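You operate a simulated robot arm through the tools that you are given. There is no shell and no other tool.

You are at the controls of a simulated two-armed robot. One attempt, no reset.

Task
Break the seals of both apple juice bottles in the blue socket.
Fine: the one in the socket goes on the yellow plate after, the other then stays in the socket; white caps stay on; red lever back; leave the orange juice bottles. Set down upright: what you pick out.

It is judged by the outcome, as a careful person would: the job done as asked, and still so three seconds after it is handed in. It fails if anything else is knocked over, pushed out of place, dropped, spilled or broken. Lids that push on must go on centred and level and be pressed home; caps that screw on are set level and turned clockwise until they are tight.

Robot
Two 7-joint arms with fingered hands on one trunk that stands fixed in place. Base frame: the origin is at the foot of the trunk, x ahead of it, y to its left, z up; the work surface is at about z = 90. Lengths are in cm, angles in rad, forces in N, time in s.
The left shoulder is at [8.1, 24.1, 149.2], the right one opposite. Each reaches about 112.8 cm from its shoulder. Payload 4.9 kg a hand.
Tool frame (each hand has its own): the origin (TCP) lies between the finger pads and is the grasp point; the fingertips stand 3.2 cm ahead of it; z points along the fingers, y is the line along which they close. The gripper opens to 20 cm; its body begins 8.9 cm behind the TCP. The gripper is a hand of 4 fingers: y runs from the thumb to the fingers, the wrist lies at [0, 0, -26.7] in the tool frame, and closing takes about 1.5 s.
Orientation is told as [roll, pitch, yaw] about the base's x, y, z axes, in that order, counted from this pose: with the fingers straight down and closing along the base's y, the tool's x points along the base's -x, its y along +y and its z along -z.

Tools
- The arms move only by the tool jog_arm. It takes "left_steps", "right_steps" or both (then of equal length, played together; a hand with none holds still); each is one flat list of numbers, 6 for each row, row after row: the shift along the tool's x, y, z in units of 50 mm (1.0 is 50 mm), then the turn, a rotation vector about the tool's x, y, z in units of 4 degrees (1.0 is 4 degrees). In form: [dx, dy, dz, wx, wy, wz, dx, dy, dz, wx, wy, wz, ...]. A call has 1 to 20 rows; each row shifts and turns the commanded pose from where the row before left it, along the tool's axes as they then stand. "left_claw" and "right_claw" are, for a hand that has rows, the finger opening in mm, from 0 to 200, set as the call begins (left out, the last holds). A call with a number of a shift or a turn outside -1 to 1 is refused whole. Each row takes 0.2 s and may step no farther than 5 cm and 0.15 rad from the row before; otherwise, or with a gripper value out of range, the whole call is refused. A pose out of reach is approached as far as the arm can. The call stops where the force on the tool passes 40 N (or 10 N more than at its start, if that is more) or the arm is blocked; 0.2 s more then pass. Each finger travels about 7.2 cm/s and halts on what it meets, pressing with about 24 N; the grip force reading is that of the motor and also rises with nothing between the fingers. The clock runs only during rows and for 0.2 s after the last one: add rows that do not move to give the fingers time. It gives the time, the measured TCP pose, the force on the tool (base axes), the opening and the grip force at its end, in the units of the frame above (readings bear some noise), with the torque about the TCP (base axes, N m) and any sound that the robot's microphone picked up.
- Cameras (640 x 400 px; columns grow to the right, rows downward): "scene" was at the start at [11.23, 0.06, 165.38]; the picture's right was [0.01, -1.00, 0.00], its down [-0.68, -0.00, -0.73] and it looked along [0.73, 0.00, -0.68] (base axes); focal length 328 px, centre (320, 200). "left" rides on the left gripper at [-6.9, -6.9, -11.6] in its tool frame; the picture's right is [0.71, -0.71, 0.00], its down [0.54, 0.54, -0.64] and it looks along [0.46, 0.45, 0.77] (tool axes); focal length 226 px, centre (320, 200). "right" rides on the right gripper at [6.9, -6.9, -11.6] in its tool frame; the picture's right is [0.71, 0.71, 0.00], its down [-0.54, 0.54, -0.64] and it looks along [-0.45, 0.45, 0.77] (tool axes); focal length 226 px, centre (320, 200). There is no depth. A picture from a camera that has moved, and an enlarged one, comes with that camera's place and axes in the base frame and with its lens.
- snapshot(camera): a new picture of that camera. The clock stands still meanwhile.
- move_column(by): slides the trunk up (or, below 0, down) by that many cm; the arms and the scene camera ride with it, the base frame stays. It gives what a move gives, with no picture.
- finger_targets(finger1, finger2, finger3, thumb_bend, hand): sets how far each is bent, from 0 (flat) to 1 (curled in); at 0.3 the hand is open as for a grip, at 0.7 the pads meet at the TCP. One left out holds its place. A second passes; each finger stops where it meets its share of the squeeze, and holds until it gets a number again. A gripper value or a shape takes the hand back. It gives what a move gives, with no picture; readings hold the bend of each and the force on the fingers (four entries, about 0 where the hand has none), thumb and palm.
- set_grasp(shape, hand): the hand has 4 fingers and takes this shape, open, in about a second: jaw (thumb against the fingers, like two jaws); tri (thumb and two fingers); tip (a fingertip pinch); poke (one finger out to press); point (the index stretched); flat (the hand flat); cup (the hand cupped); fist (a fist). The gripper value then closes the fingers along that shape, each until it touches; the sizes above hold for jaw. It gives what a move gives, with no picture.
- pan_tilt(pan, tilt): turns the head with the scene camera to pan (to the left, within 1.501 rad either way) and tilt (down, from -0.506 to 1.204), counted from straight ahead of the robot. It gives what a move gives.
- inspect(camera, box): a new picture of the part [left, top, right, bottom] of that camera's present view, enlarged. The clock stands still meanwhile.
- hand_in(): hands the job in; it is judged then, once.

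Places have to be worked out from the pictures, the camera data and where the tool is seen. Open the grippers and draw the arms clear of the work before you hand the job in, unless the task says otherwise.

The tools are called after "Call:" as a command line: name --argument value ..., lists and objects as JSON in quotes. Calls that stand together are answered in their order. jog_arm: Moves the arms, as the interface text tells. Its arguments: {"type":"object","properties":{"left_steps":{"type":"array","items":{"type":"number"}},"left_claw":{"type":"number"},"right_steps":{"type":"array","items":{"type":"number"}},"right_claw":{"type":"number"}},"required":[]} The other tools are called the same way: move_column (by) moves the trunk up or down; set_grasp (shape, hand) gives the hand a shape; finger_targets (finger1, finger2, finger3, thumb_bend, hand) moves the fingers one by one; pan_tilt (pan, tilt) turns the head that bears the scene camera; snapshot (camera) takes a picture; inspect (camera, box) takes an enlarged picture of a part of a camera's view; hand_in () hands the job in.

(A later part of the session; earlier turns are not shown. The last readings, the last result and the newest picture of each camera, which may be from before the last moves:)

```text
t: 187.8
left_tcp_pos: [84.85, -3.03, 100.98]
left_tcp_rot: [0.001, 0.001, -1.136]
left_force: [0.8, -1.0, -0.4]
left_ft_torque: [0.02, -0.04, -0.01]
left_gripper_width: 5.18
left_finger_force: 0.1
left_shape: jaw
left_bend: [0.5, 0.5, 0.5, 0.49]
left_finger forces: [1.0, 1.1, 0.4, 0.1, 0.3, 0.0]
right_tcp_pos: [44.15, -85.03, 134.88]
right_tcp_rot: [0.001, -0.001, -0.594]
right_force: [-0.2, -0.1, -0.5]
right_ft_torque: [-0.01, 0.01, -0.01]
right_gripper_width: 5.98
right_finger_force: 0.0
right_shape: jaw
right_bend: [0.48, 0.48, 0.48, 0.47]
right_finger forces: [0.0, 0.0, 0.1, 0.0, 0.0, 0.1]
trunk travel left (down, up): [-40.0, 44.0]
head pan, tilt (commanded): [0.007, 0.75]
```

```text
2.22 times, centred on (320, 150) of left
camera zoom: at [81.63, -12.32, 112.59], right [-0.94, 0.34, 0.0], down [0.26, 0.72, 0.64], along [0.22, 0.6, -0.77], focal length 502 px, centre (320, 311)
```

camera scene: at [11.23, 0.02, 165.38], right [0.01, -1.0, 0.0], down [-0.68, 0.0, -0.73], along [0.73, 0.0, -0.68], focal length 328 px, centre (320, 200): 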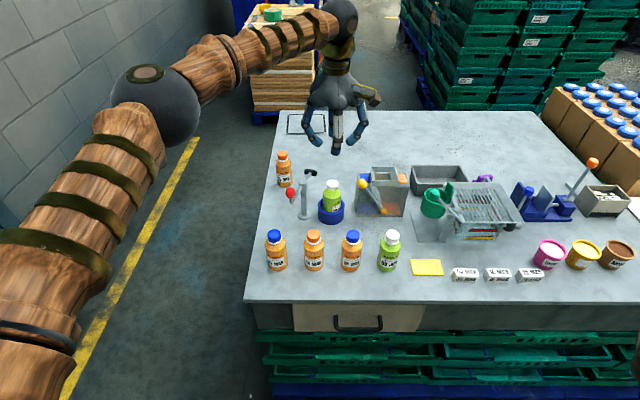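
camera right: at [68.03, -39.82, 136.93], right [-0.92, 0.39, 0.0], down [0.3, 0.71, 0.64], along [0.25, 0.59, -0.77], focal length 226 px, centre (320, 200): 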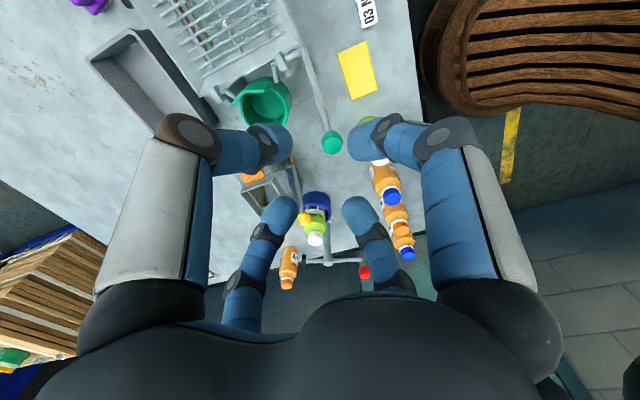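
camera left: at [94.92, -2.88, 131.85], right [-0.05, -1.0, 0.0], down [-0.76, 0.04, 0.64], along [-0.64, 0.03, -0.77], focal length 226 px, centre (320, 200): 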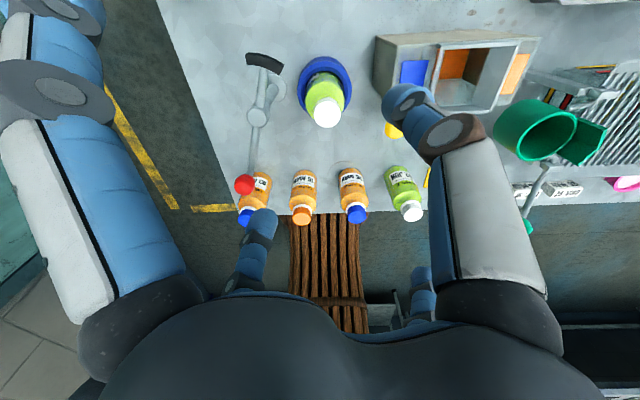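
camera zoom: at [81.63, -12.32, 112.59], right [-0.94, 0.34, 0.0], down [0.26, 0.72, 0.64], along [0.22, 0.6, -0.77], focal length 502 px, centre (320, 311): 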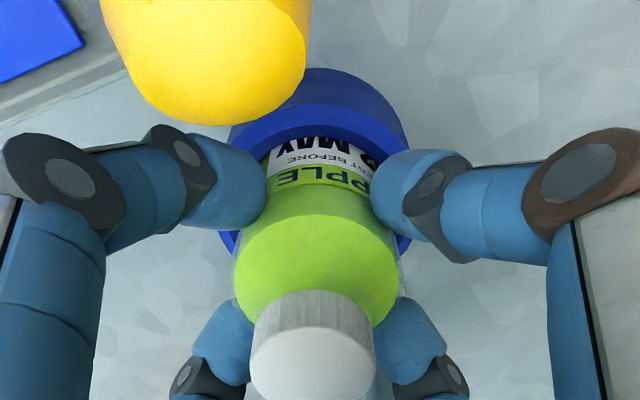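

All four fingers have met the body evenly with light force, and the cap is undisturbed. I'll tighten in small steps.

Call:
jog_arm --left_steps '[0, 0, 0, 0, 0, 0, 0, 0, 0, 0, 0, 0]' --left_claw 48

Call:
jog_arm --left_steps '[0, 0, 0, 0, 0, 0, 0, 0, 0, 0, 0, 0]' --left_claw 44

Call:
jog_arm --left_steps '[0, 0, 0, 0, 0, 0, 0, 0, 0, 0, 0, 0]' --left_claw 38

Call:
inspect --camera "left" --box '[220, 60, 420, 260]'

Call:
inspect --camera "scene" --box '[310, 160, 360, 230]'

```text
t: 188.4
left_tcp_pos: [84.84, -3.02, 100.91]
left_tcp_rot: [0.0, 0.002, -1.135]
left_force: [0.1, -0.5, -2.3]
left_ft_torque: [-0.03, -0.01, -0.02]
left_gripper_width: 4.9
left_finger_force: 24.3
left_shape: jaw
left_bend: [0.51, 0.51, 0.52, 0.51]
left_finger forces: [21.3, 21.4, 21.2, 0.0, 21.4, 0.0]
right_tcp_pos: [44.18, -84.93, 134.85]
right_tcp_rot: [0.003, -0.002, -0.598]
right_force: [-0.3, -0.7, -0.1]
right_ft_torque: [0.0, 0.03, -0.02]
right_gripper_width: 5.99
right_finger_force: 0.0
right_shape: jaw
right_bend: [0.48, 0.48, 0.48, 0.47]
right_finger forces: [0.1, 0.0, 0.0, 0.1, 0.1, 0.1]
trunk travel left (down, up): [-40.0, 44.0]
head pan, tilt (commanded): [0.007, 0.75]
```

```text
t: 189.0
left_tcp_pos: [84.84, -3.15, 100.91]
left_tcp_rot: [0.001, 0.0, -1.135]
left_force: [0.6, 0.3, 1.1]
left_ft_torque: [-0.01, 0.01, -0.02]
left_gripper_width: 4.83
left_finger_force: 24.6
left_shape: jaw
left_bend: [0.51, 0.51, 0.52, 0.51]
left_finger forces: [21.5, 21.6, 21.4, 0.0, 21.5, 0.0]
right_tcp_pos: [44.13, -84.95, 134.91]
right_tcp_rot: [-0.001, 0.0, -0.596]
right_force: [0.7, 0.0, 0.1]
right_ft_torque: [0.0, 0.0, -0.04]
right_gripper_width: 5.99
right_finger_force: 0.1
right_shape: jaw
right_bend: [0.48, 0.48, 0.48, 0.47]
right_finger forces: [0.0, 0.0, 0.0, 0.0, 0.2, 0.0]
trunk travel left (down, up): [-40.0, 44.0]
head pan, tilt (commanded): [0.007, 0.75]
```

```text
t: 189.6
left_tcp_pos: [84.69, -3.15, 101.04]
left_tcp_rot: [0.001, 0.001, -1.135]
left_force: [-0.1, 0.0, 0.5]
left_ft_torque: [0.03, 0.0, 0.04]
left_gripper_width: 4.86
left_finger_force: 23.8
left_shape: jaw
left_bend: [0.51, 0.51, 0.52, 0.51]
left_finger forces: [21.4, 21.6, 21.4, 0.1, 21.5, 0.1]
right_tcp_pos: [44.15, -85.11, 134.85]
right_tcp_rot: [0.0, -0.001, -0.596]
right_force: [0.8, -0.1, 0.1]
right_ft_torque: [0.04, -0.05, -0.04]
right_gripper_width: 5.97
right_finger_force: 0.0
right_shape: jaw
right_bend: [0.48, 0.48, 0.48, 0.47]
right_finger forces: [0.1, 0.0, 0.0, 0.1, 0.1, 0.0]
trunk travel left (down, up): [-40.0, 44.0]
head pan, tilt (commanded): [0.007, 0.75]
```

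```text
2.00 times, centred on (320, 160) of left
camera zoom: at [81.64, -12.32, 112.56], right [-0.94, 0.34, 0.0], down [0.26, 0.72, 0.64], along [0.22, 0.6, -0.77], focal length 452 px, centre (320, 280)
```

zoom: 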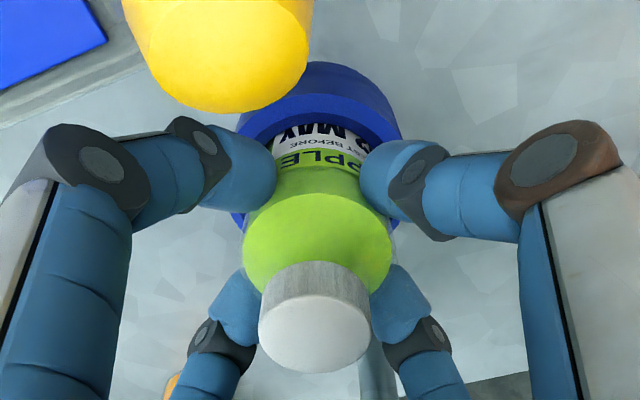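

```text
5.71 times, centred on (335, 195) of scene
camera zoom: at [11.27, 0.04, 165.38], right [0.01, -1.0, 0.0], down [-0.68, 0.0, -0.73], along [0.73, 0.01, -0.68], focal length 1876 px, centre (234, 229)
```

zoom: 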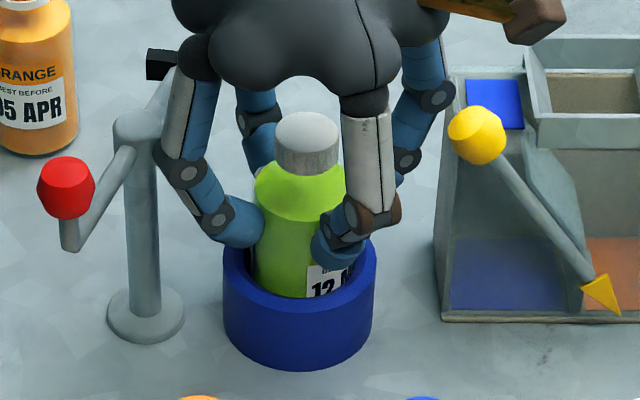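

Perfectly balanced at 21.5 N on each finger, and the cap is in place. I'll lift slowly, about 1.5 cm first, and check.

Call:
jog_arm --left_steps '[0, 0, -0.02, 0, 0, 0, 0, 0, -0.04, 0, 0, 0, 0, 0, -0.06, 0, 0, 0, 0, 0, -0.06, 0, 0, 0, 0, 0, -0.06, 0, 0, 0, 0, 0, -0.04, 0, 0, 0, 0, 0, -0.02, 0, 0, 0]'

Call:
inspect --camera "scene" --box '[310, 160, 360, 230]'

Call:
inspect --camera "left" --box '[220, 60, 420, 260]'

```text
t: 191.2
left_tcp_pos: [84.84, -3.12, 102.75]
left_tcp_rot: [-0.001, 0.001, -1.133]
left_force: [-0.2, 0.1, -2.9]
left_ft_torque: [0.02, -0.04, 0.01]
left_gripper_width: 4.86
left_finger_force: 24.1
left_shape: jaw
left_bend: [0.51, 0.51, 0.52, 0.51]
left_finger forces: [21.3, 21.6, 21.4, 0.0, 21.6, 0.0]
right_tcp_pos: [44.19, -85.09, 134.84]
right_tcp_rot: [0.0, 0.0, -0.596]
right_force: [0.0, -0.3, -0.2]
right_ft_torque: [0.02, -0.02, 0.0]
right_gripper_width: 6.0
right_finger_force: 0.0
right_shape: jaw
right_bend: [0.48, 0.48, 0.48, 0.47]
right_finger forces: [0.1, 0.1, 0.0, 0.1, 0.1, 0.0]
trunk travel left (down, up): [-40.0, 44.0]
head pan, tilt (commanded): [0.007, 0.75]
```

```text
5.71 times, centred on (335, 195) of scene
camera zoom: at [11.26, 0.04, 165.38], right [0.01, -1.0, 0.0], down [-0.68, 0.0, -0.73], along [0.73, 0.01, -0.68], focal length 1876 px, centre (234, 229)
```

zoom: 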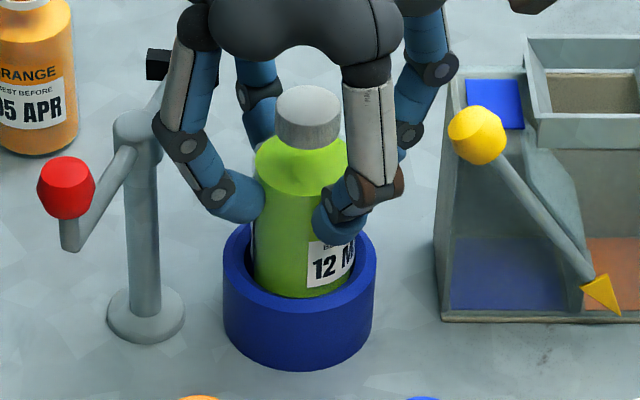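

```text
2.00 times, centred on (320, 160) of left
camera zoom: at [81.67, -12.33, 114.31], right [-0.94, 0.34, 0.0], down [0.26, 0.72, 0.64], along [0.22, 0.6, -0.77], focal length 452 px, centre (320, 280)
```

zoom: 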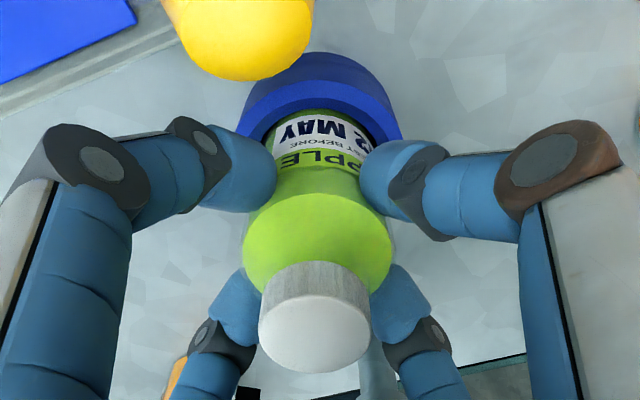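

The bottle came up cleanly with the cap on, weighing about 2.9 N. I'll lift on to z of about 117 so it clears everything.

Call:
jog_arm --left_steps '[0, 0, -0.04, 0, 0, 0, 0, 0, -0.08, 0, 0, 0, 0, 0, -0.12, 0, 0, 0, 0, 0, -0.16, 0, 0, 0, 0, 0, -0.16, 0, 0, 0, 0, 0, -0.16, 0, 0, 0, 0, 0, -0.16, 0, 0, 0, 0, 0, -0.16, 0, 0, 0, 0, 0, -0.16, 0, 0, 0, 0, 0, -0.16, 0, 0, 0, 0, 0, -0.16, 0, 0, 0, 0, 0, -0.16, 0, 0, 0, 0, 0, -0.16, 0, 0, 0, 0, 0, -0.16, 0, 0, 0, 0, 0, -0.16, 0, 0, 0, 0, 0, -0.16, 0, 0, 0, 0, 0, -0.16, 0, 0, 0, 0, 0, -0.16, 0, 0, 0, 0, 0, -0.1, 0, 0, 0, 0, 0, -0.05, 0, 0, 0]'

Call:
snapshot --camera "scene"

Call:
inspect --camera "left" --box '[220, 60, 420, 260]'

```text
t: 195.4
left_tcp_pos: [84.92, -3.15, 116.83]
left_tcp_rot: [-0.002, -0.001, -1.133]
left_force: [0.1, 0.1, -2.8]
left_ft_torque: [0.0, 0.0, 0.0]
left_gripper_width: 4.85
left_finger_force: 23.9
left_shape: jaw
left_bend: [0.51, 0.51, 0.52, 0.51]
left_finger forces: [21.4, 21.4, 21.3, 0.1, 21.5, 0.1]
right_tcp_pos: [44.09, -85.13, 134.78]
right_tcp_rot: [-0.001, -0.001, -0.595]
right_force: [-0.5, 0.7, 0.3]
right_ft_torque: [0.0, 0.01, 0.02]
right_gripper_width: 5.98
right_finger_force: 0.1
right_shape: jaw
right_bend: [0.48, 0.48, 0.48, 0.47]
right_finger forces: [0.0, 0.0, 0.1, 0.0, 0.0, 0.0]
trunk travel left (down, up): [-40.0, 44.0]
head pan, tilt (commanded): [0.007, 0.75]
```

```text
taken
camera scene: at [11.27, 0.03, 165.38], right [0.01, -1.0, 0.0], down [-0.68, 0.0, -0.73], along [0.73, 0.01, -0.68], focal length 328 px, centre (320, 200)
```

scene: 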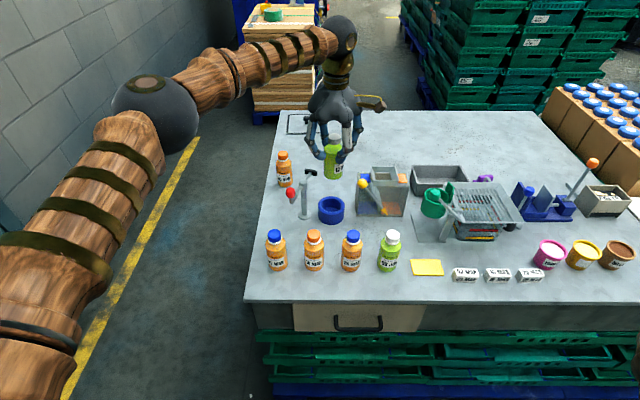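

```text
2.00 times, centred on (320, 160) of left
camera zoom: at [81.65, -12.38, 128.37], right [-0.94, 0.34, 0.0], down [0.26, 0.72, 0.64], along [0.22, 0.6, -0.77], focal length 452 px, centre (320, 280)
```

zoom: 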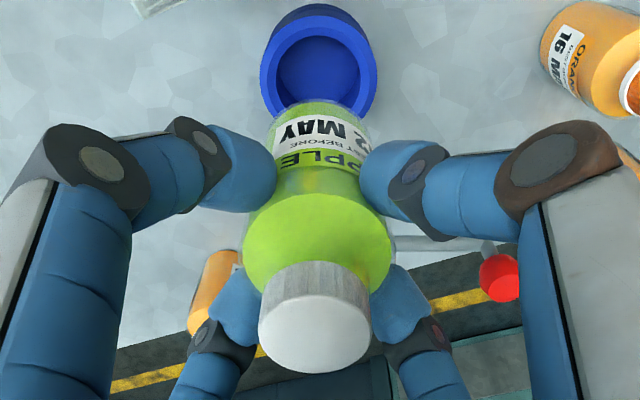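

The bottle is up with the cap in place. I'll carry it smoothly over to above the plate (centre about (64.75, -28.8)), ramping speed up and down.

Call:
jog_arm --left_steps '[-0.018, -0.0357, 0, 0, 0, 0, -0.0361, -0.0714, 0, 0, 0, 0, -0.0541, -0.1072, 0, 0, 0, 0, -0.0722, -0.1429, 0, 0, 0, 0, -0.0902, -0.1786, 0, 0, 0, 0, -0.0902, -0.1786, 0, 0, 0, 0, -0.0902, -0.1786, 0, 0, 0, 0, -0.0902, -0.1786, 0, 0, 0, 0, -0.0902, -0.1786, 0, 0, 0, 0, -0.0902, -0.1786, 0, 0, 0, 0, -0.0902, -0.1786, 0, 0, 0, 0, -0.0902, -0.1786, 0, 0, 0, 0, -0.0902, -0.1786, 0, 0, 0, 0, -0.0902, -0.1786, 0, 0, 0, 0, -0.0722, -0.1429, 0, 0, 0, 0, -0.0541, -0.1072, 0, 0, 0, 0, -0.0361, -0.0714, 0, 0, 0, 0, -0.018, -0.0357, 0, 0, 0, 0]'

Call:
snapshot --camera "scene"

Call:
inspect --camera "left" --box '[220, 60, 420, 260]'

```text
t: 199.2
left_tcp_pos: [76.18, -14.14, 116.63]
left_tcp_rot: [0.0, -0.001, -1.134]
left_force: [0.1, 0.1, -1.5]
left_ft_torque: [0.0, 0.01, 0.01]
left_gripper_width: 4.83
left_finger_force: 23.8
left_shape: jaw
left_bend: [0.51, 0.51, 0.52, 0.51]
left_finger forces: [21.3, 21.6, 21.4, 0.1, 21.5, 0.0]
right_tcp_pos: [44.07, -84.99, 134.86]
right_tcp_rot: [0.0, 0.0, -0.595]
right_force: [-0.3, 0.8, -0.1]
right_ft_torque: [-0.01, 0.02, 0.02]
right_gripper_width: 5.98
right_finger_force: 0.0
right_shape: jaw
right_bend: [0.48, 0.48, 0.48, 0.47]
right_finger forces: [0.0, 0.1, 0.0, 0.0, 0.0, 0.0]
trunk travel left (down, up): [-40.0, 44.0]
head pan, tilt (commanded): [0.007, 0.75]
```

```text
taken
camera scene: at [11.26, 0.04, 165.38], right [0.01, -1.0, 0.0], down [-0.68, 0.0, -0.73], along [0.73, 0.01, -0.68], focal length 328 px, centre (320, 200)
```

scene: 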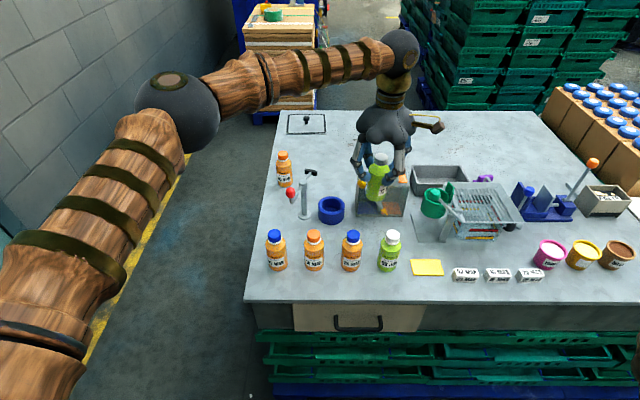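

```text
2.00 times, centred on (320, 160) of left
camera zoom: at [73.01, -23.43, 128.19], right [-0.94, 0.34, 0.0], down [0.26, 0.72, 0.64], along [0.22, 0.6, -0.77], focal length 452 px, centre (320, 280)
```

zoom: 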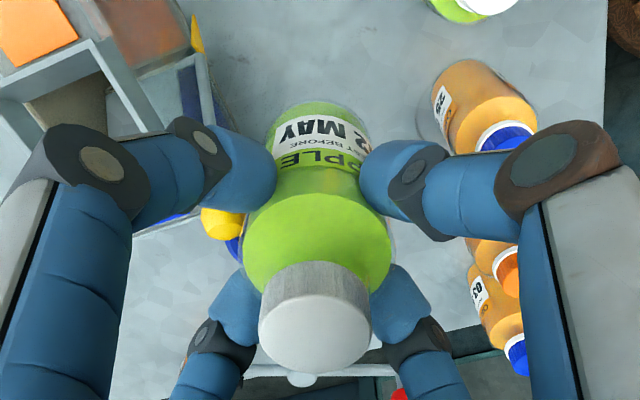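

The cap is riding fine. I'll continue the carry to above the plate.

Call:
jog_arm --left_steps '[-0.0273, -0.0534, 0, 0, 0, 0, -0.0545, -0.1069, 0, 0, 0, 0, -0.0818, -0.1603, 0, 0, 0, 0, -0.1091, -0.2137, 0, 0, 0, 0, -0.1091, -0.2137, 0, 0, 0, 0, -0.1091, -0.2137, 0, 0, 0, 0, -0.1091, -0.2137, 0, 0, 0, 0, -0.1091, -0.2137, 0, 0, 0, 0, -0.1091, -0.2137, 0, 0, 0, 0, -0.1091, -0.2137, 0, 0, 0, 0, -0.1091, -0.2137, 0, 0, 0, 0, -0.1091, -0.2137, 0, 0, 0, 0, -0.1091, -0.2137, 0, 0, 0, 0, -0.1091, -0.2137, 0, 0, 0, 0, -0.1091, -0.2137, 0, 0, 0, 0, -0.0818, -0.1603, 0, 0, 0, 0, -0.0636, -0.1247, 0, 0, 0, 0, -0.0455, -0.0891, 0, 0, 0, 0, -0.0273, -0.0534, 0, 0, 0, 0]'

Call:
snapshot --camera "scene"

Call:
snapshot --camera "left"

Call:
inspect --camera "left" --box '[240, 20, 400, 140]'

```text
t: 203.2
left_tcp_pos: [64.76, -28.95, 116.59]
left_tcp_rot: [0.0, 0.001, -1.134]
left_force: [0.9, 0.0, -2.9]
left_ft_torque: [-0.04, 0.02, 0.01]
left_gripper_width: 4.83
left_finger_force: 24.3
left_shape: jaw
left_bend: [0.51, 0.51, 0.52, 0.51]
left_finger forces: [21.3, 21.6, 21.4, 0.1, 21.3, 0.0]
right_tcp_pos: [44.15, -85.07, 134.92]
right_tcp_rot: [-0.001, 0.001, -0.596]
right_force: [0.2, -0.2, 0.7]
right_ft_torque: [0.0, -0.02, -0.02]
right_gripper_width: 6.0
right_finger_force: 0.0
right_shape: jaw
right_bend: [0.48, 0.48, 0.48, 0.47]
right_finger forces: [0.1, 0.0, 0.0, 0.0, 0.0, 0.0]
trunk travel left (down, up): [-40.0, 44.0]
head pan, tilt (commanded): [0.007, 0.75]
```

```text
taken
camera scene: at [11.25, 0.01, 165.38], right [0.01, -1.0, 0.0], down [-0.68, 0.0, -0.73], along [0.73, 0.01, -0.68], focal length 328 px, centre (320, 200)
```

scene: 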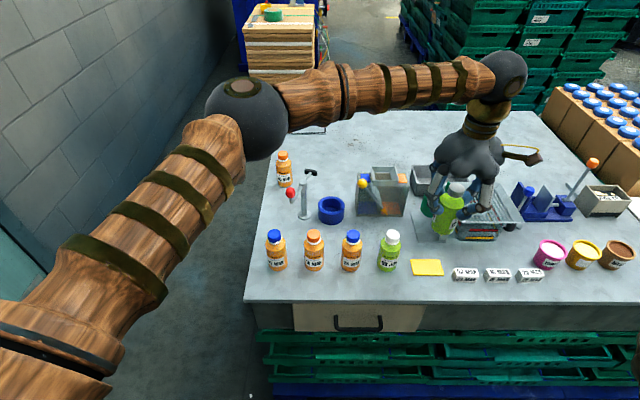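

```text
taken
camera left: at [61.56, -38.2, 128.3], right [-0.94, 0.34, 0.0], down [0.26, 0.72, 0.64], along [0.22, 0.6, -0.77], focal length 226 px, centre (320, 200)
```

left: 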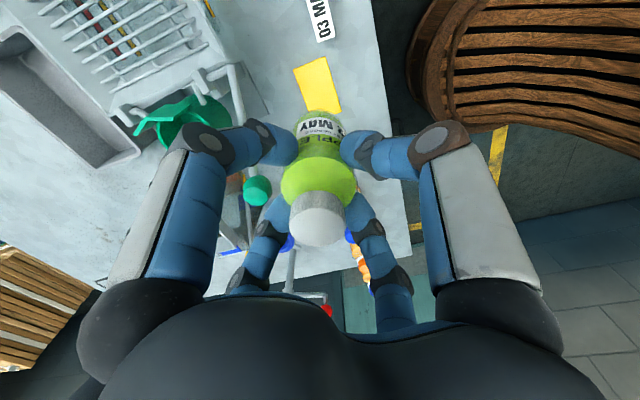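

```text
3.33 times, centred on (320, 80) of left
camera zoom: at [61.56, -38.2, 128.3], right [-0.94, 0.34, 0.0], down [0.26, 0.72, 0.64], along [0.22, 0.6, -0.77], focal length 754 px, centre (320, 600)
```

zoom: 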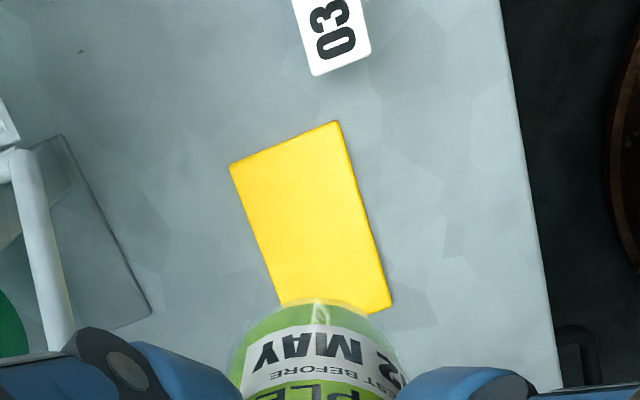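

In this view the plate centre is about 3 mm in +x and 6 mm in -y from the tool axis. I'll shift there gently and lower slowly to just above the plate.

Call:
jog_arm --left_steps '[-0.02, 0.001, 0, 0, 0, 0, -0.035, 0.001, 0, 0, 0, 0, -0.04, 0.001, 0, 0, 0, 0, -0.025, 0.001, 0, 0, 0, 0, -0.012, 0, 0, 0, 0, 0, 0, 0, 0, 0, 0, 0]'

Call:
jog_arm --left_steps '[0, 0, 0.04, 0, 0, 0, 0, 0, 0.08, 0, 0, 0, 0, 0, 0.12, 0, 0, 0, 0, 0, 0.16, 0, 0, 0, 0, 0, 0.18, 0, 0, 0, 0, 0, 0.18, 0, 0, 0, 0, 0, 0.18, 0, 0, 0, 0, 0, 0.18, 0, 0, 0, 0, 0, 0.18, 0, 0, 0, 0, 0, 0.18, 0, 0, 0, 0, 0, 0.18, 0, 0, 0, 0, 0, 0.18, 0, 0, 0, 0, 0, 0.18, 0, 0, 0, 0, 0, 0.18, 0, 0, 0, 0, 0, 0.18, 0, 0, 0, 0, 0, 0.18, 0, 0, 0, 0, 0, 0.14, 0, 0, 0, 0, 0, 0.1, 0, 0, 0, 0, 0, 0.06, 0, 0, 0]'

Call:
inspect --camera "left" --box '[220, 60, 420, 260]'

Call:
inspect --camera "scene" --box '[370, 200, 480, 290]'

```text
t: 204.6
left_tcp_pos: [65.02, -29.48, 116.54]
left_tcp_rot: [0.0, 0.0, -1.136]
left_force: [0.3, -0.9, -1.1]
left_ft_torque: [0.0, 0.03, -0.01]
left_gripper_width: 4.83
left_finger_force: 23.8
left_shape: jaw
left_bend: [0.51, 0.51, 0.52, 0.51]
left_finger forces: [21.4, 21.6, 21.5, 0.0, 21.4, 0.0]
right_tcp_pos: [44.03, -85.08, 134.91]
right_tcp_rot: [0.001, -0.001, -0.594]
right_force: [0.1, 0.2, 0.2]
right_ft_torque: [0.0, -0.01, 0.02]
right_gripper_width: 6.0
right_finger_force: 0.1
right_shape: jaw
right_bend: [0.48, 0.48, 0.48, 0.47]
right_finger forces: [0.0, 0.0, 0.1, 0.0, 0.0, 0.0]
trunk travel left (down, up): [-40.0, 44.0]
head pan, tilt (commanded): [0.007, 0.75]
```

```text
t: 208.6
left_tcp_pos: [64.88, -29.33, 102.5]
left_tcp_rot: [-0.002, 0.001, -1.135]
left_force: [-5.1, 6.2, 4.3]
left_ft_torque: [-0.45, -0.91, 0.37]
left_gripper_width: 4.81
left_finger_force: 24.0
left_shape: jaw
left_bend: [0.52, 0.51, 0.51, 0.51]
left_finger forces: [24.1, 24.1, 22.6, 0.0, 23.3, 9.3]
right_tcp_pos: [44.18, -84.99, 135.01]
right_tcp_rot: [0.002, 0.0, -0.595]
right_force: [0.2, -0.4, 0.8]
right_ft_torque: [-0.03, 0.03, -0.02]
right_gripper_width: 5.99
right_finger_force: 0.1
right_shape: jaw
right_bend: [0.48, 0.48, 0.48, 0.47]
right_finger forces: [0.0, 0.1, 0.0, 0.0, 0.0, 0.1]
trunk travel left (down, up): [-40.0, 44.0]
head pan, tilt (commanded): [0.007, 0.75]
```

```text
2.00 times, centred on (320, 160) of left
camera zoom: at [61.81, -38.67, 114.08], right [-0.94, 0.34, 0.0], down [0.26, 0.72, 0.64], along [0.22, 0.6, -0.77], focal length 452 px, centre (320, 280)
```

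zoom: 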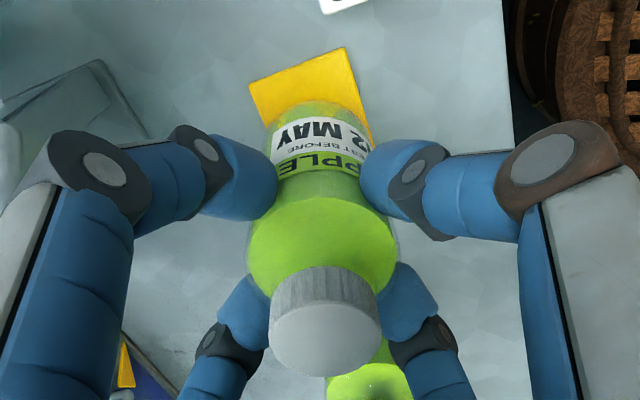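

```text
4.44 times, centred on (425, 245) of scene
camera zoom: at [11.14, 0.12, 165.39], right [0.01, -1.0, 0.0], down [-0.68, -0.01, -0.73], along [0.73, 0.0, -0.68], focal length 1459 px, centre (-147, 0)
```

zoom: 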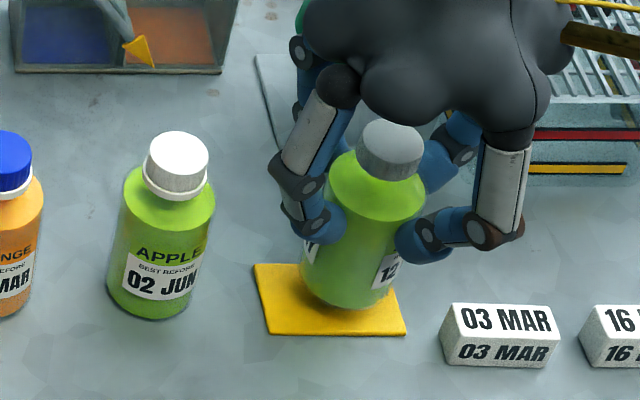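

Contact: the palm reports 9 N at z of about 102.5 while the bottle still hovers 1.8 cm above the plate. The palm must be touching the green lever of the press beside it. I'll back straight up before doing anything else.

Call:
jog_arm --left_steps '[0, 0, -0.05, 0, 0, 0, 0, 0, -0.1, 0, 0, 0, 0, 0, -0.15, 0, 0, 0, 0, 0, -0.2, 0, 0, 0, 0, 0, -0.2, 0, 0, 0, 0, 0, -0.2, 0, 0, 0, 0, 0, -0.2, 0, 0, 0, 0, 0, -0.2, 0, 0, 0, 0, 0, -0.15, 0, 0, 0, 0, 0, -0.1, 0, 0, 0]'

Call:
snapshot --camera "scene"

Call:
inspect --camera "scene" --box '[400, 170, 530, 260]'

Call:
snapshot --camera "left"

```text
t: 210.8
left_tcp_pos: [65.04, -29.3, 110.09]
left_tcp_rot: [0.001, 0.0, -1.134]
left_force: [0.3, 0.8, -2.6]
left_ft_torque: [0.02, -0.01, 0.02]
left_gripper_width: 4.8
left_finger_force: 24.3
left_shape: jaw
left_bend: [0.52, 0.51, 0.51, 0.51]
left_finger forces: [24.2, 24.1, 22.7, 0.1, 23.4, 0.0]
right_tcp_pos: [44.07, -85.11, 134.85]
right_tcp_rot: [0.0, -0.001, -0.596]
right_force: [-0.2, -0.6, -0.6]
right_ft_torque: [-0.02, 0.0, 0.02]
right_gripper_width: 5.98
right_finger_force: 0.1
right_shape: jaw
right_bend: [0.48, 0.48, 0.48, 0.47]
right_finger forces: [0.0, 0.1, 0.0, 0.0, 0.0, 0.1]
trunk travel left (down, up): [-40.0, 44.0]
head pan, tilt (commanded): [0.007, 0.75]
```

```text
taken
camera scene: at [11.24, 0.03, 165.38], right [0.01, -1.0, 0.0], down [-0.68, 0.0, -0.73], along [0.73, 0.01, -0.68], focal length 328 px, centre (320, 200)
```

scene: 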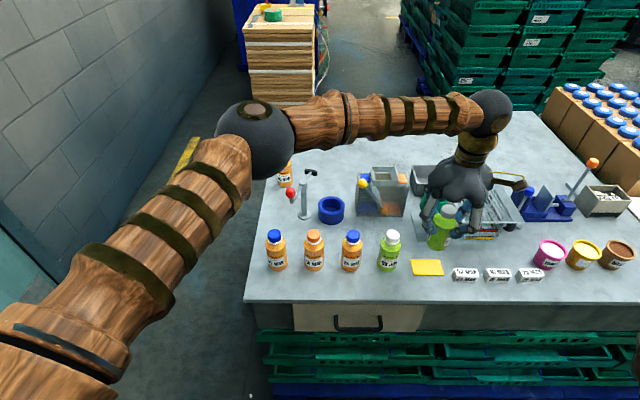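

```text
4.44 times, centred on (465, 215) of scene
camera zoom: at [11.24, 0.03, 165.38], right [0.01, -1.0, 0.0], down [-0.68, 0.0, -0.73], along [0.73, 0.01, -0.68], focal length 1459 px, centre (-324, 133)
```

zoom: 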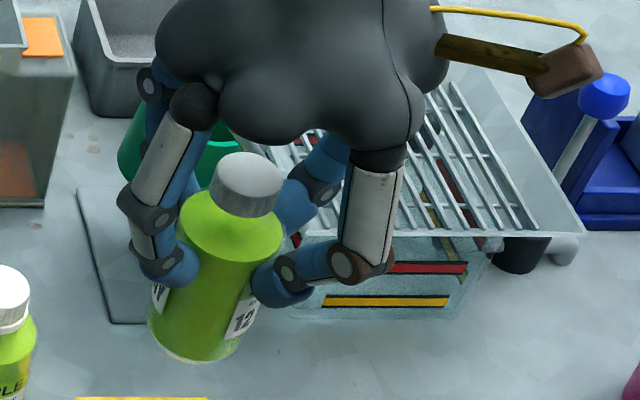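

```text
taken
camera left: at [61.89, -38.57, 121.7], right [-0.94, 0.34, 0.0], down [0.26, 0.72, 0.64], along [0.22, 0.6, -0.77], focal length 226 px, centre (320, 200)
```

left: 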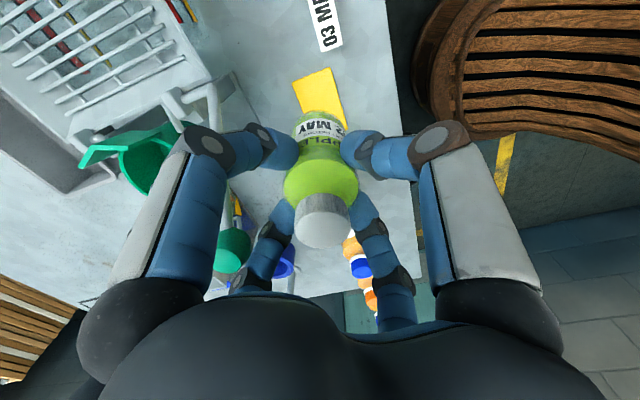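

The lever's green ball handle stands at about (72.5, -27.9, z 110) and hasn't moved; it touched the side of one finger's base. I'll raise again, turn the hand (with the bottle) by about +31° so the handle falls midway between two fingers, and shift 1 cm towards the plate's far end for extra room.

Call:
jog_arm --left_steps '[0, 0, -0.05, 0, 0, 0, 0, 0, -0.1, 0, 0, 0, 0, 0, -0.2, 0, 0, 0, 0, 0, -0.25, 0, 0, 0, 0, 0, -0.25, 0, 0, 0, 0, 0, -0.25, 0, 0, 0, 0, 0, -0.15, 0, 0, 0, 0, 0, -0.05, 0, 0, -0.3, 0, 0, 0, 0, 0, -0.7, 0, 0, 0, 0, 0, -0.9, 0, 0, 0, 0, 0, -0.9, 0, 0, 0, 0, 0, -0.9, 0, 0, 0, 0, 0, -0.9, 0, 0, 0, 0, 0, -0.9, 0, 0, 0, 0, 0, -0.9, 0, 0, 0, 0, 0, -0.8, 0, 0, 0, 0, 0, -0.5]'

Call:
snapshot --camera "left"

Call:
inspect --camera "scene" --box '[400, 150, 530, 260]'

```text
t: 214.4
left_tcp_pos: [65.18, -29.56, 116.69]
left_tcp_rot: [0.001, 0.0, -0.596]
left_force: [-0.5, 0.1, -2.0]
left_ft_torque: [0.01, -0.03, -0.02]
left_gripper_width: 4.82
left_finger_force: 24.1
left_shape: jaw
left_bend: [0.52, 0.51, 0.51, 0.51]
left_finger forces: [24.2, 24.0, 22.5, 0.1, 23.4, 0.0]
right_tcp_pos: [44.09, -85.05, 134.78]
right_tcp_rot: [-0.001, -0.001, -0.594]
right_force: [0.4, -0.3, 0.1]
right_ft_torque: [-0.01, -0.01, 0.0]
right_gripper_width: 6.0
right_finger_force: 0.0
right_shape: jaw
right_bend: [0.48, 0.48, 0.48, 0.47]
right_finger forces: [0.0, 0.1, 0.0, 0.0, 0.1, 0.0]
trunk travel left (down, up): [-40.0, 44.0]
head pan, tilt (commanded): [0.007, 0.75]
```

```text
taken
camera left: at [67.09, -39.12, 128.14], right [-0.98, -0.19, 0.0], down [-0.14, 0.75, 0.64], along [-0.12, 0.63, -0.77], focal length 226 px, centre (320, 200)
```

left: 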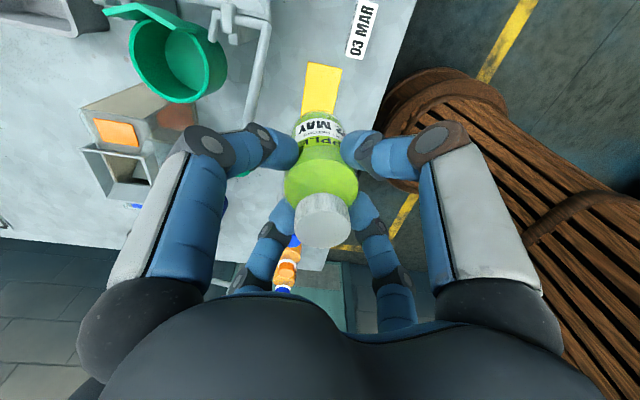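

```text
3.64 times, centred on (465, 205) of scene
camera zoom: at [11.26, 0.03, 165.38], right [0.01, -1.0, 0.0], down [-0.68, 0.0, -0.73], along [0.73, 0.01, -0.68], focal length 1194 px, centre (-207, 182)
```

zoom: 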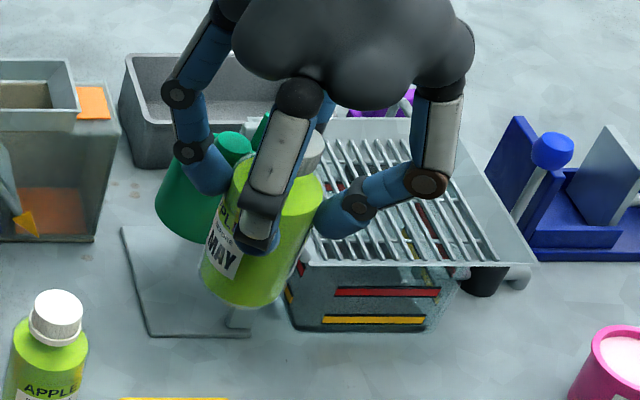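

I need to be sure whether the green lever has moved, so I'll zoom in on it for comparison with the starting picture.

Call:
inspect --camera "scene" --box '[415, 175, 490, 235]'

Call:
inspect --camera "left" --box '[90, 0, 310, 190]'

```text
6.67 times, centred on (452, 205) of scene
camera zoom: at [11.26, 0.03, 165.38], right [0.01, -1.0, 0.0], down [-0.68, 0.0, -0.73], along [0.73, 0.01, -0.68], focal length 2188 px, centre (-563, 167)
```

zoom: 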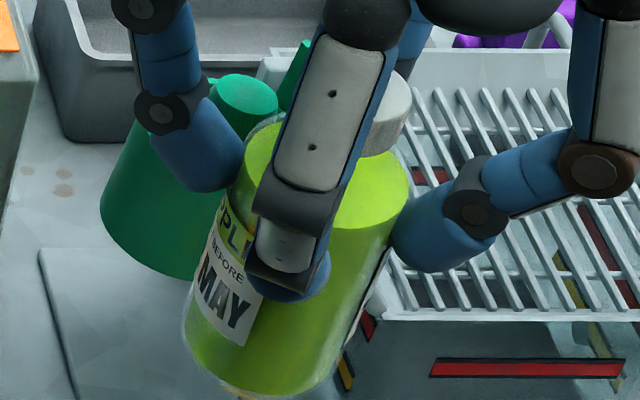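

```text
2.11 times, centred on (200, 95) of left
camera zoom: at [67.09, -39.12, 128.14], right [-0.98, -0.19, 0.0], down [-0.14, 0.75, 0.64], along [-0.12, 0.63, -0.77], focal length 476 px, centre (573, 421)
```

zoom: 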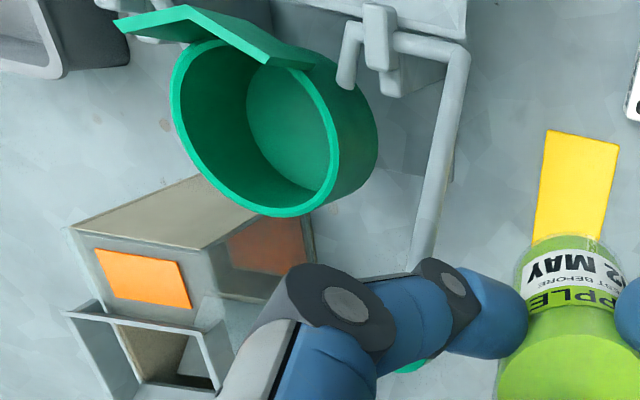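

The green crank knob stands too close for the upright palm at the plate. I'll set the bottle down upright at a free spot near (75.6, -12), regrip it with the hand leaning back, and then place it. First I'll move +y, away from the knob.

Call:
jog_arm --left_steps '[0.0447, 0.0663, 0, 0, 0, 0, 0.0894, 0.1326, 0, 0, 0, 0, 0.1342, 0.199, 0, 0, 0, 0, 0.1565, 0.2321, 0, 0, 0, 0, 0.1565, 0.2321, 0, 0, 0, 0, 0.1342, 0.199, 0, 0, 0, 0, 0.0894, 0.1326, 0, 0, 0, 0, 0.0447, 0.0663, 0, 0, 0, 0, 0.0447, 0.0663, 0, 0, 0, 0]'

Call:
jog_arm --left_steps '[-0.018, 0.078, 0, 0, 0, 0, -0.037, 0.156, 0, 0, 0, 0, -0.055, 0.234, 0, 0, 0, 0, -0.064, 0.273, 0, 0, 0, 0, -0.064, 0.273, 0, 0, 0, 0, -0.064, 0.273, 0, 0, 0, 0, -0.064, 0.273, 0, 0, 0, 0, -0.064, 0.273, 0, 0, 0, 0, -0.064, 0.273, 0, 0, 0, 0, -0.055, 0.234, 0, 0, 0, 0, -0.04, 0.17, 0, 0, 0, 0, -0.03, 0.13, 0, 0, 0, 0, -0.02, 0.08, 0, 0, 0, 0, 0, 0, 0, 0, 0, 0.5, 0, 0, 0, 0, 0, 0.9, 0, 0, 0, 0, 0, 0.9, 0, 0, 0, 0, 0, 0.45]'

Call:
snapshot --camera "scene"

Call:
inspect --camera "scene" --box '[400, 140, 640, 290]'

Call:
snapshot --camera "left"

```text
t: 216.4
left_tcp_pos: [65.19, -21.4, 116.61]
left_tcp_rot: [0.0, 0.001, -0.596]
left_force: [-0.3, 0.8, -2.4]
left_ft_torque: [-0.03, -0.04, 0.05]
left_gripper_width: 4.83
left_finger_force: 23.7
left_shape: jaw
left_bend: [0.52, 0.51, 0.51, 0.51]
left_finger forces: [24.2, 24.0, 22.5, 0.1, 23.5, 0.0]
right_tcp_pos: [44.2, -85.0, 134.85]
right_tcp_rot: [0.001, 0.0, -0.595]
right_force: [-0.5, 0.3, 0.2]
right_ft_torque: [-0.02, 0.01, -0.01]
right_gripper_width: 6.01
right_finger_force: 0.0
right_shape: jaw
right_bend: [0.48, 0.48, 0.48, 0.47]
right_finger forces: [0.0, 0.0, 0.1, 0.1, 0.0, 0.0]
trunk travel left (down, up): [-40.0, 44.0]
head pan, tilt (commanded): [0.007, 0.75]
```

```text
t: 220.0
left_tcp_pos: [75.48, -11.91, 116.65]
left_tcp_rot: [0.001, 0.0, -0.788]
left_force: [0.6, 0.4, -1.7]
left_ft_torque: [0.0, -0.02, -0.02]
left_gripper_width: 4.86
left_finger_force: 23.6
left_shape: jaw
left_bend: [0.52, 0.51, 0.51, 0.51]
left_finger forces: [24.2, 24.0, 22.5, 0.1, 23.4, 0.1]
right_tcp_pos: [44.29, -85.13, 134.88]
right_tcp_rot: [0.0, -0.001, -0.595]
right_force: [-0.2, -0.2, 0.7]
right_ft_torque: [0.0, 0.01, -0.04]
right_gripper_width: 6.02
right_finger_force: 0.1
right_shape: jaw
right_bend: [0.48, 0.48, 0.48, 0.47]
right_finger forces: [0.0, 0.0, 0.0, 0.1, 0.1, 0.0]
trunk travel left (down, up): [-40.0, 44.0]
head pan, tilt (commanded): [0.007, 0.75]
```

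```text
taken
camera scene: at [11.26, 0.04, 165.38], right [0.01, -1.0, 0.0], down [-0.68, 0.0, -0.73], along [0.73, 0.01, -0.68], focal length 328 px, centre (320, 200)
```

scene: 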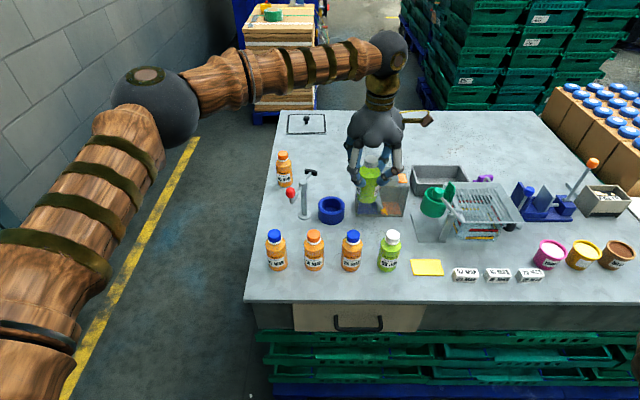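

```text
2.67 times, centred on (520, 215) of scene
camera zoom: at [11.26, 0.04, 165.38], right [0.01, -1.0, 0.0], down [-0.68, 0.0, -0.73], along [0.73, 0.01, -0.68], focal length 875 px, centre (-213, 160)
```

zoom: 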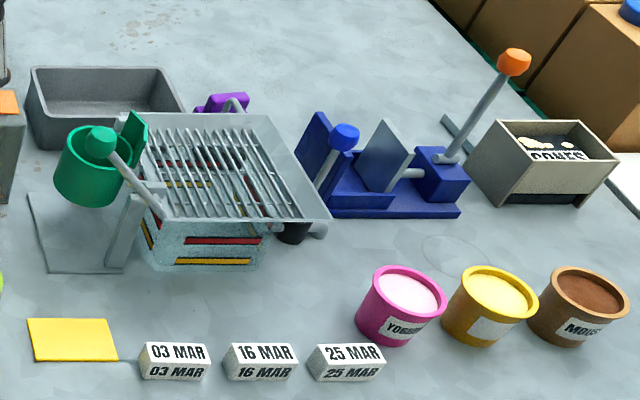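

```text
taken
camera left: at [75.57, -21.75, 128.2], right [-1.0, 0.0, 0.0], down [0.0, 0.77, 0.64], along [0.0, 0.64, -0.77], focal length 226 px, centre (320, 200)
```

left: 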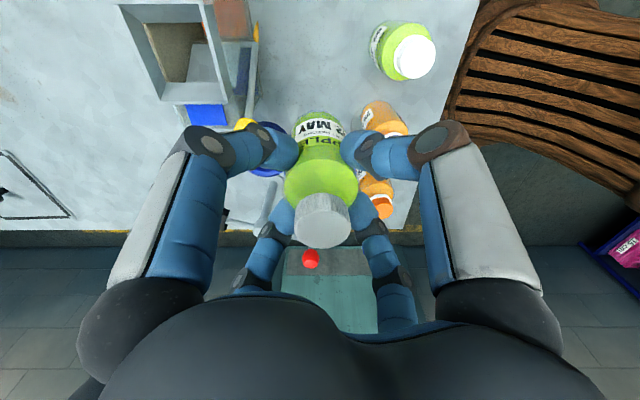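

Compared with the start, the crank knob has been nudged by under 1 cm (about 5°). I'll ease it back later. I'm over the free spot now, so I'll lower the bottle slowly to just above the table.

Call:
jog_arm --left_steps '[0, 0, 0.04, 0, 0, 0, 0, 0, 0.08, 0, 0, 0, 0, 0, 0.12, 0, 0, 0, 0, 0, 0.16, 0, 0, 0, 0, 0, 0.2, 0, 0, 0, 0, 0, 0.2, 0, 0, 0, 0, 0, 0.2, 0, 0, 0, 0, 0, 0.2, 0, 0, 0, 0, 0, 0.2, 0, 0, 0, 0, 0, 0.2, 0, 0, 0, 0, 0, 0.2, 0, 0, 0, 0, 0, 0.2, 0, 0, 0, 0, 0, 0.2, 0, 0, 0, 0, 0, 0.2, 0, 0, 0, 0, 0, 0.2, 0, 0, 0, 0, 0, 0.18, 0, 0, 0, 0, 0, 0.14, 0, 0, 0, 0, 0, 0.1, 0, 0, 0, 0, 0, 0.05, 0, 0, 0, 0, 0, 0.02, 0, 0, 0]'

Call:
inspect --camera "scene" --box '[310, 150, 430, 250]'

Call:
inspect --camera "left" --box '[220, 60, 420, 260]'

```text
t: 224.2
left_tcp_pos: [75.43, -12.05, 101.08]
left_tcp_rot: [0.002, 0.0, -0.788]
left_force: [0.6, -0.3, -2.3]
left_ft_torque: [-0.01, -0.04, 0.01]
left_gripper_width: 4.79
left_finger_force: 24.5
left_shape: jaw
left_bend: [0.52, 0.51, 0.51, 0.51]
left_finger forces: [24.3, 24.0, 22.6, 0.1, 23.4, 0.0]
right_tcp_pos: [44.13, -85.04, 134.87]
right_tcp_rot: [0.0, 0.0, -0.594]
right_force: [0.1, 0.2, -0.7]
right_ft_torque: [0.04, 0.01, 0.02]
right_gripper_width: 5.96
right_finger_force: 0.0
right_shape: jaw
right_bend: [0.48, 0.48, 0.48, 0.47]
right_finger forces: [0.0, 0.1, 0.0, 0.0, 0.1, 0.1]
trunk travel left (down, up): [-40.0, 44.0]
head pan, tilt (commanded): [0.007, 0.75]
```

```text
4.00 times, centred on (370, 200) of scene
camera zoom: at [11.26, 0.03, 165.38], right [0.01, -1.0, 0.0], down [-0.68, 0.0, -0.73], along [0.73, 0.01, -0.68], focal length 1313 px, centre (120, 200)
```

zoom: 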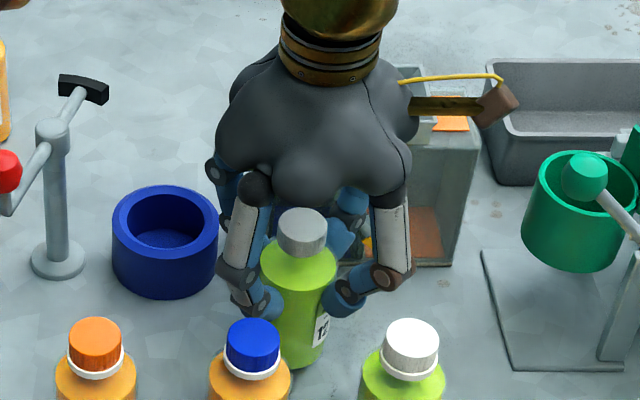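

```text
2.00 times, centred on (320, 160) of left
camera zoom: at [75.51, -21.86, 112.66], right [-1.0, 0.0, 0.0], down [0.0, 0.77, 0.64], along [0.0, 0.64, -0.77], focal length 452 px, centre (320, 280)
```

zoom: 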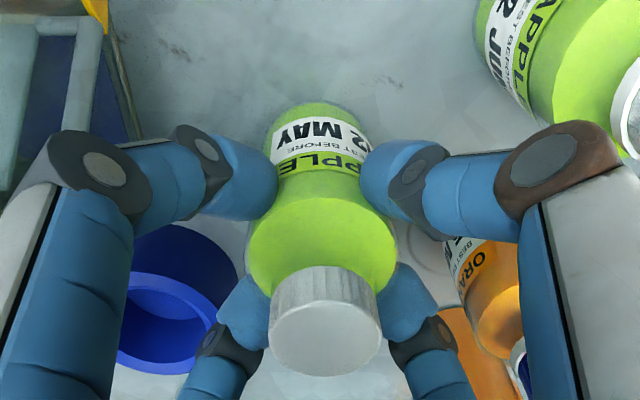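

The bottle is about 1 cm above the table and the cap is fine. I'll lower in small steps until it touches.

Call:
jog_arm --left_steps '[0, 0, 0.03, 0, 0, 0, 0, 0, 0.03, 0, 0, 0, 0, 0, 0.03, 0, 0, 0, 0, 0, 0.03, 0, 0, 0, 0, 0, 0.03, 0, 0, 0]'

Call:
jog_arm --left_steps '[0, 0, 0.015, 0, 0, 0, 0, 0, 0.015, 0, 0, 0]'

```text
t: 225.4
left_tcp_pos: [75.57, -12.0, 100.3]
left_tcp_rot: [0.001, 0.0, -0.789]
left_force: [-0.8, 0.8, -2.2]
left_ft_torque: [-0.01, -0.01, 0.01]
left_gripper_width: 4.83
left_finger_force: 23.9
left_shape: jaw
left_bend: [0.52, 0.51, 0.51, 0.51]
left_finger forces: [24.2, 24.0, 22.5, 0.0, 23.4, 0.1]
right_tcp_pos: [44.14, -85.12, 134.91]
right_tcp_rot: [0.001, 0.0, -0.595]
right_force: [-0.3, -0.5, 0.2]
right_ft_torque: [0.0, -0.03, 0.0]
right_gripper_width: 6.0
right_finger_force: 0.1
right_shape: jaw
right_bend: [0.48, 0.48, 0.48, 0.47]
right_finger forces: [0.0, 0.0, 0.0, 0.0, 0.1, 0.0]
trunk travel left (down, up): [-40.0, 44.0]
head pan, tilt (commanded): [0.007, 0.75]
```

```text
t: 226.0
left_tcp_pos: [75.58, -12.08, 100.16]
left_tcp_rot: [0.0, 0.001, -0.79]
left_force: [0.5, -0.3, -1.9]
left_ft_torque: [0.03, -0.02, 0.07]
left_gripper_width: 4.83
left_finger_force: 24.3
left_shape: jaw
left_bend: [0.52, 0.51, 0.51, 0.51]
left_finger forces: [24.1, 24.0, 22.5, 0.0, 23.4, 0.0]
right_tcp_pos: [44.03, -85.05, 134.92]
right_tcp_rot: [0.0, 0.002, -0.596]
right_force: [0.7, -0.3, 0.6]
right_ft_torque: [0.03, -0.02, 0.0]
right_gripper_width: 5.99
right_finger_force: 0.0
right_shape: jaw
right_bend: [0.48, 0.48, 0.48, 0.47]
right_finger forces: [0.0, 0.0, 0.0, 0.0, 0.0, 0.1]
trunk travel left (down, up): [-40.0, 44.0]
head pan, tilt (commanded): [0.007, 0.75]
```

Not yet touching. I'll continue in 0.75 mm steps.

Call:
jog_arm --left_steps '[0, 0, 0.015, 0, 0, 0, 0, 0, 0.015, 0, 0, 0]'

Call:
jog_arm --left_steps '[0, 0, 0.015, 0, 0, 0, 0, 0, 0.015, 0, 0, 0]'

Call:
jog_arm --left_steps '[0, 0, 0.015, 0, 0, 0, 0, 0, 0.015, 0, 0, 0]'

```text
t: 226.6
left_tcp_pos: [75.54, -12.07, 100.23]
left_tcp_rot: [-0.001, 0.001, -0.79]
left_force: [1.5, 0.4, 2.1]
left_ft_torque: [0.03, -0.05, 0.0]
left_gripper_width: 4.82
left_finger_force: 24.1
left_shape: jaw
left_bend: [0.52, 0.51, 0.51, 0.51]
left_finger forces: [24.6, 24.9, 22.7, 0.1, 23.4, 0.0]
right_tcp_pos: [44.16, -85.04, 134.91]
right_tcp_rot: [0.001, 0.0, -0.596]
right_force: [-0.6, 0.4, 0.2]
right_ft_torque: [-0.01, 0.02, 0.0]
right_gripper_width: 6.04
right_finger_force: 0.0
right_shape: jaw
right_bend: [0.48, 0.48, 0.48, 0.47]
right_finger forces: [0.0, 0.0, 0.0, 0.0, 0.1, 0.0]
trunk travel left (down, up): [-40.0, 44.0]
head pan, tilt (commanded): [0.007, 0.75]
```

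```text
t: 227.2
left_tcp_pos: [75.44, -12.04, 100.06]
left_tcp_rot: [0.001, -0.002, -0.789]
left_force: [3.5, -0.5, 13.3]
left_ft_torque: [0.01, 0.06, 0.03]
left_gripper_width: 4.88
left_finger_force: 24.2
left_shape: jaw
left_bend: [0.52, 0.51, 0.51, 0.51]
left_finger forces: [25.6, 26.7, 23.9, 0.1, 25.1, 0.0]
right_tcp_pos: [44.11, -85.07, 134.87]
right_tcp_rot: [0.002, -0.001, -0.596]
right_force: [-0.4, 0.3, 0.4]
right_ft_torque: [0.0, 0.02, -0.03]
right_gripper_width: 5.98
right_finger_force: 0.1
right_shape: jaw
right_bend: [0.48, 0.48, 0.48, 0.47]
right_finger forces: [0.0, 0.1, 0.0, 0.1, 0.0, 0.0]
trunk travel left (down, up): [-40.0, 44.0]
head pan, tilt (commanded): [0.007, 0.75]
```

```text
t: 227.8
left_tcp_pos: [75.41, -12.14, 99.99]
left_tcp_rot: [0.001, -0.003, -0.787]
left_force: [6.9, -2.2, 25.7]
left_ft_torque: [-0.08, -0.13, 0.07]
left_gripper_width: 4.94
left_finger_force: 24.0
left_shape: jaw
left_bend: [0.51, 0.51, 0.51, 0.51]
left_finger forces: [27.0, 28.3, 24.1, 0.0, 25.8, 0.0]
right_tcp_pos: [43.8, -85.06, 134.96]
right_tcp_rot: [0.0, -0.001, -0.595]
right_force: [-0.5, 0.6, 0.6]
right_ft_torque: [0.0, 0.02, 0.01]
right_gripper_width: 5.98
right_finger_force: 0.0
right_shape: jaw
right_bend: [0.48, 0.48, 0.48, 0.47]
right_finger forces: [0.0, 0.0, 0.0, 0.0, 0.0, 0.1]
trunk travel left (down, up): [-40.0, 44.0]
head pan, tilt (commanded): [0.007, 0.75]
```

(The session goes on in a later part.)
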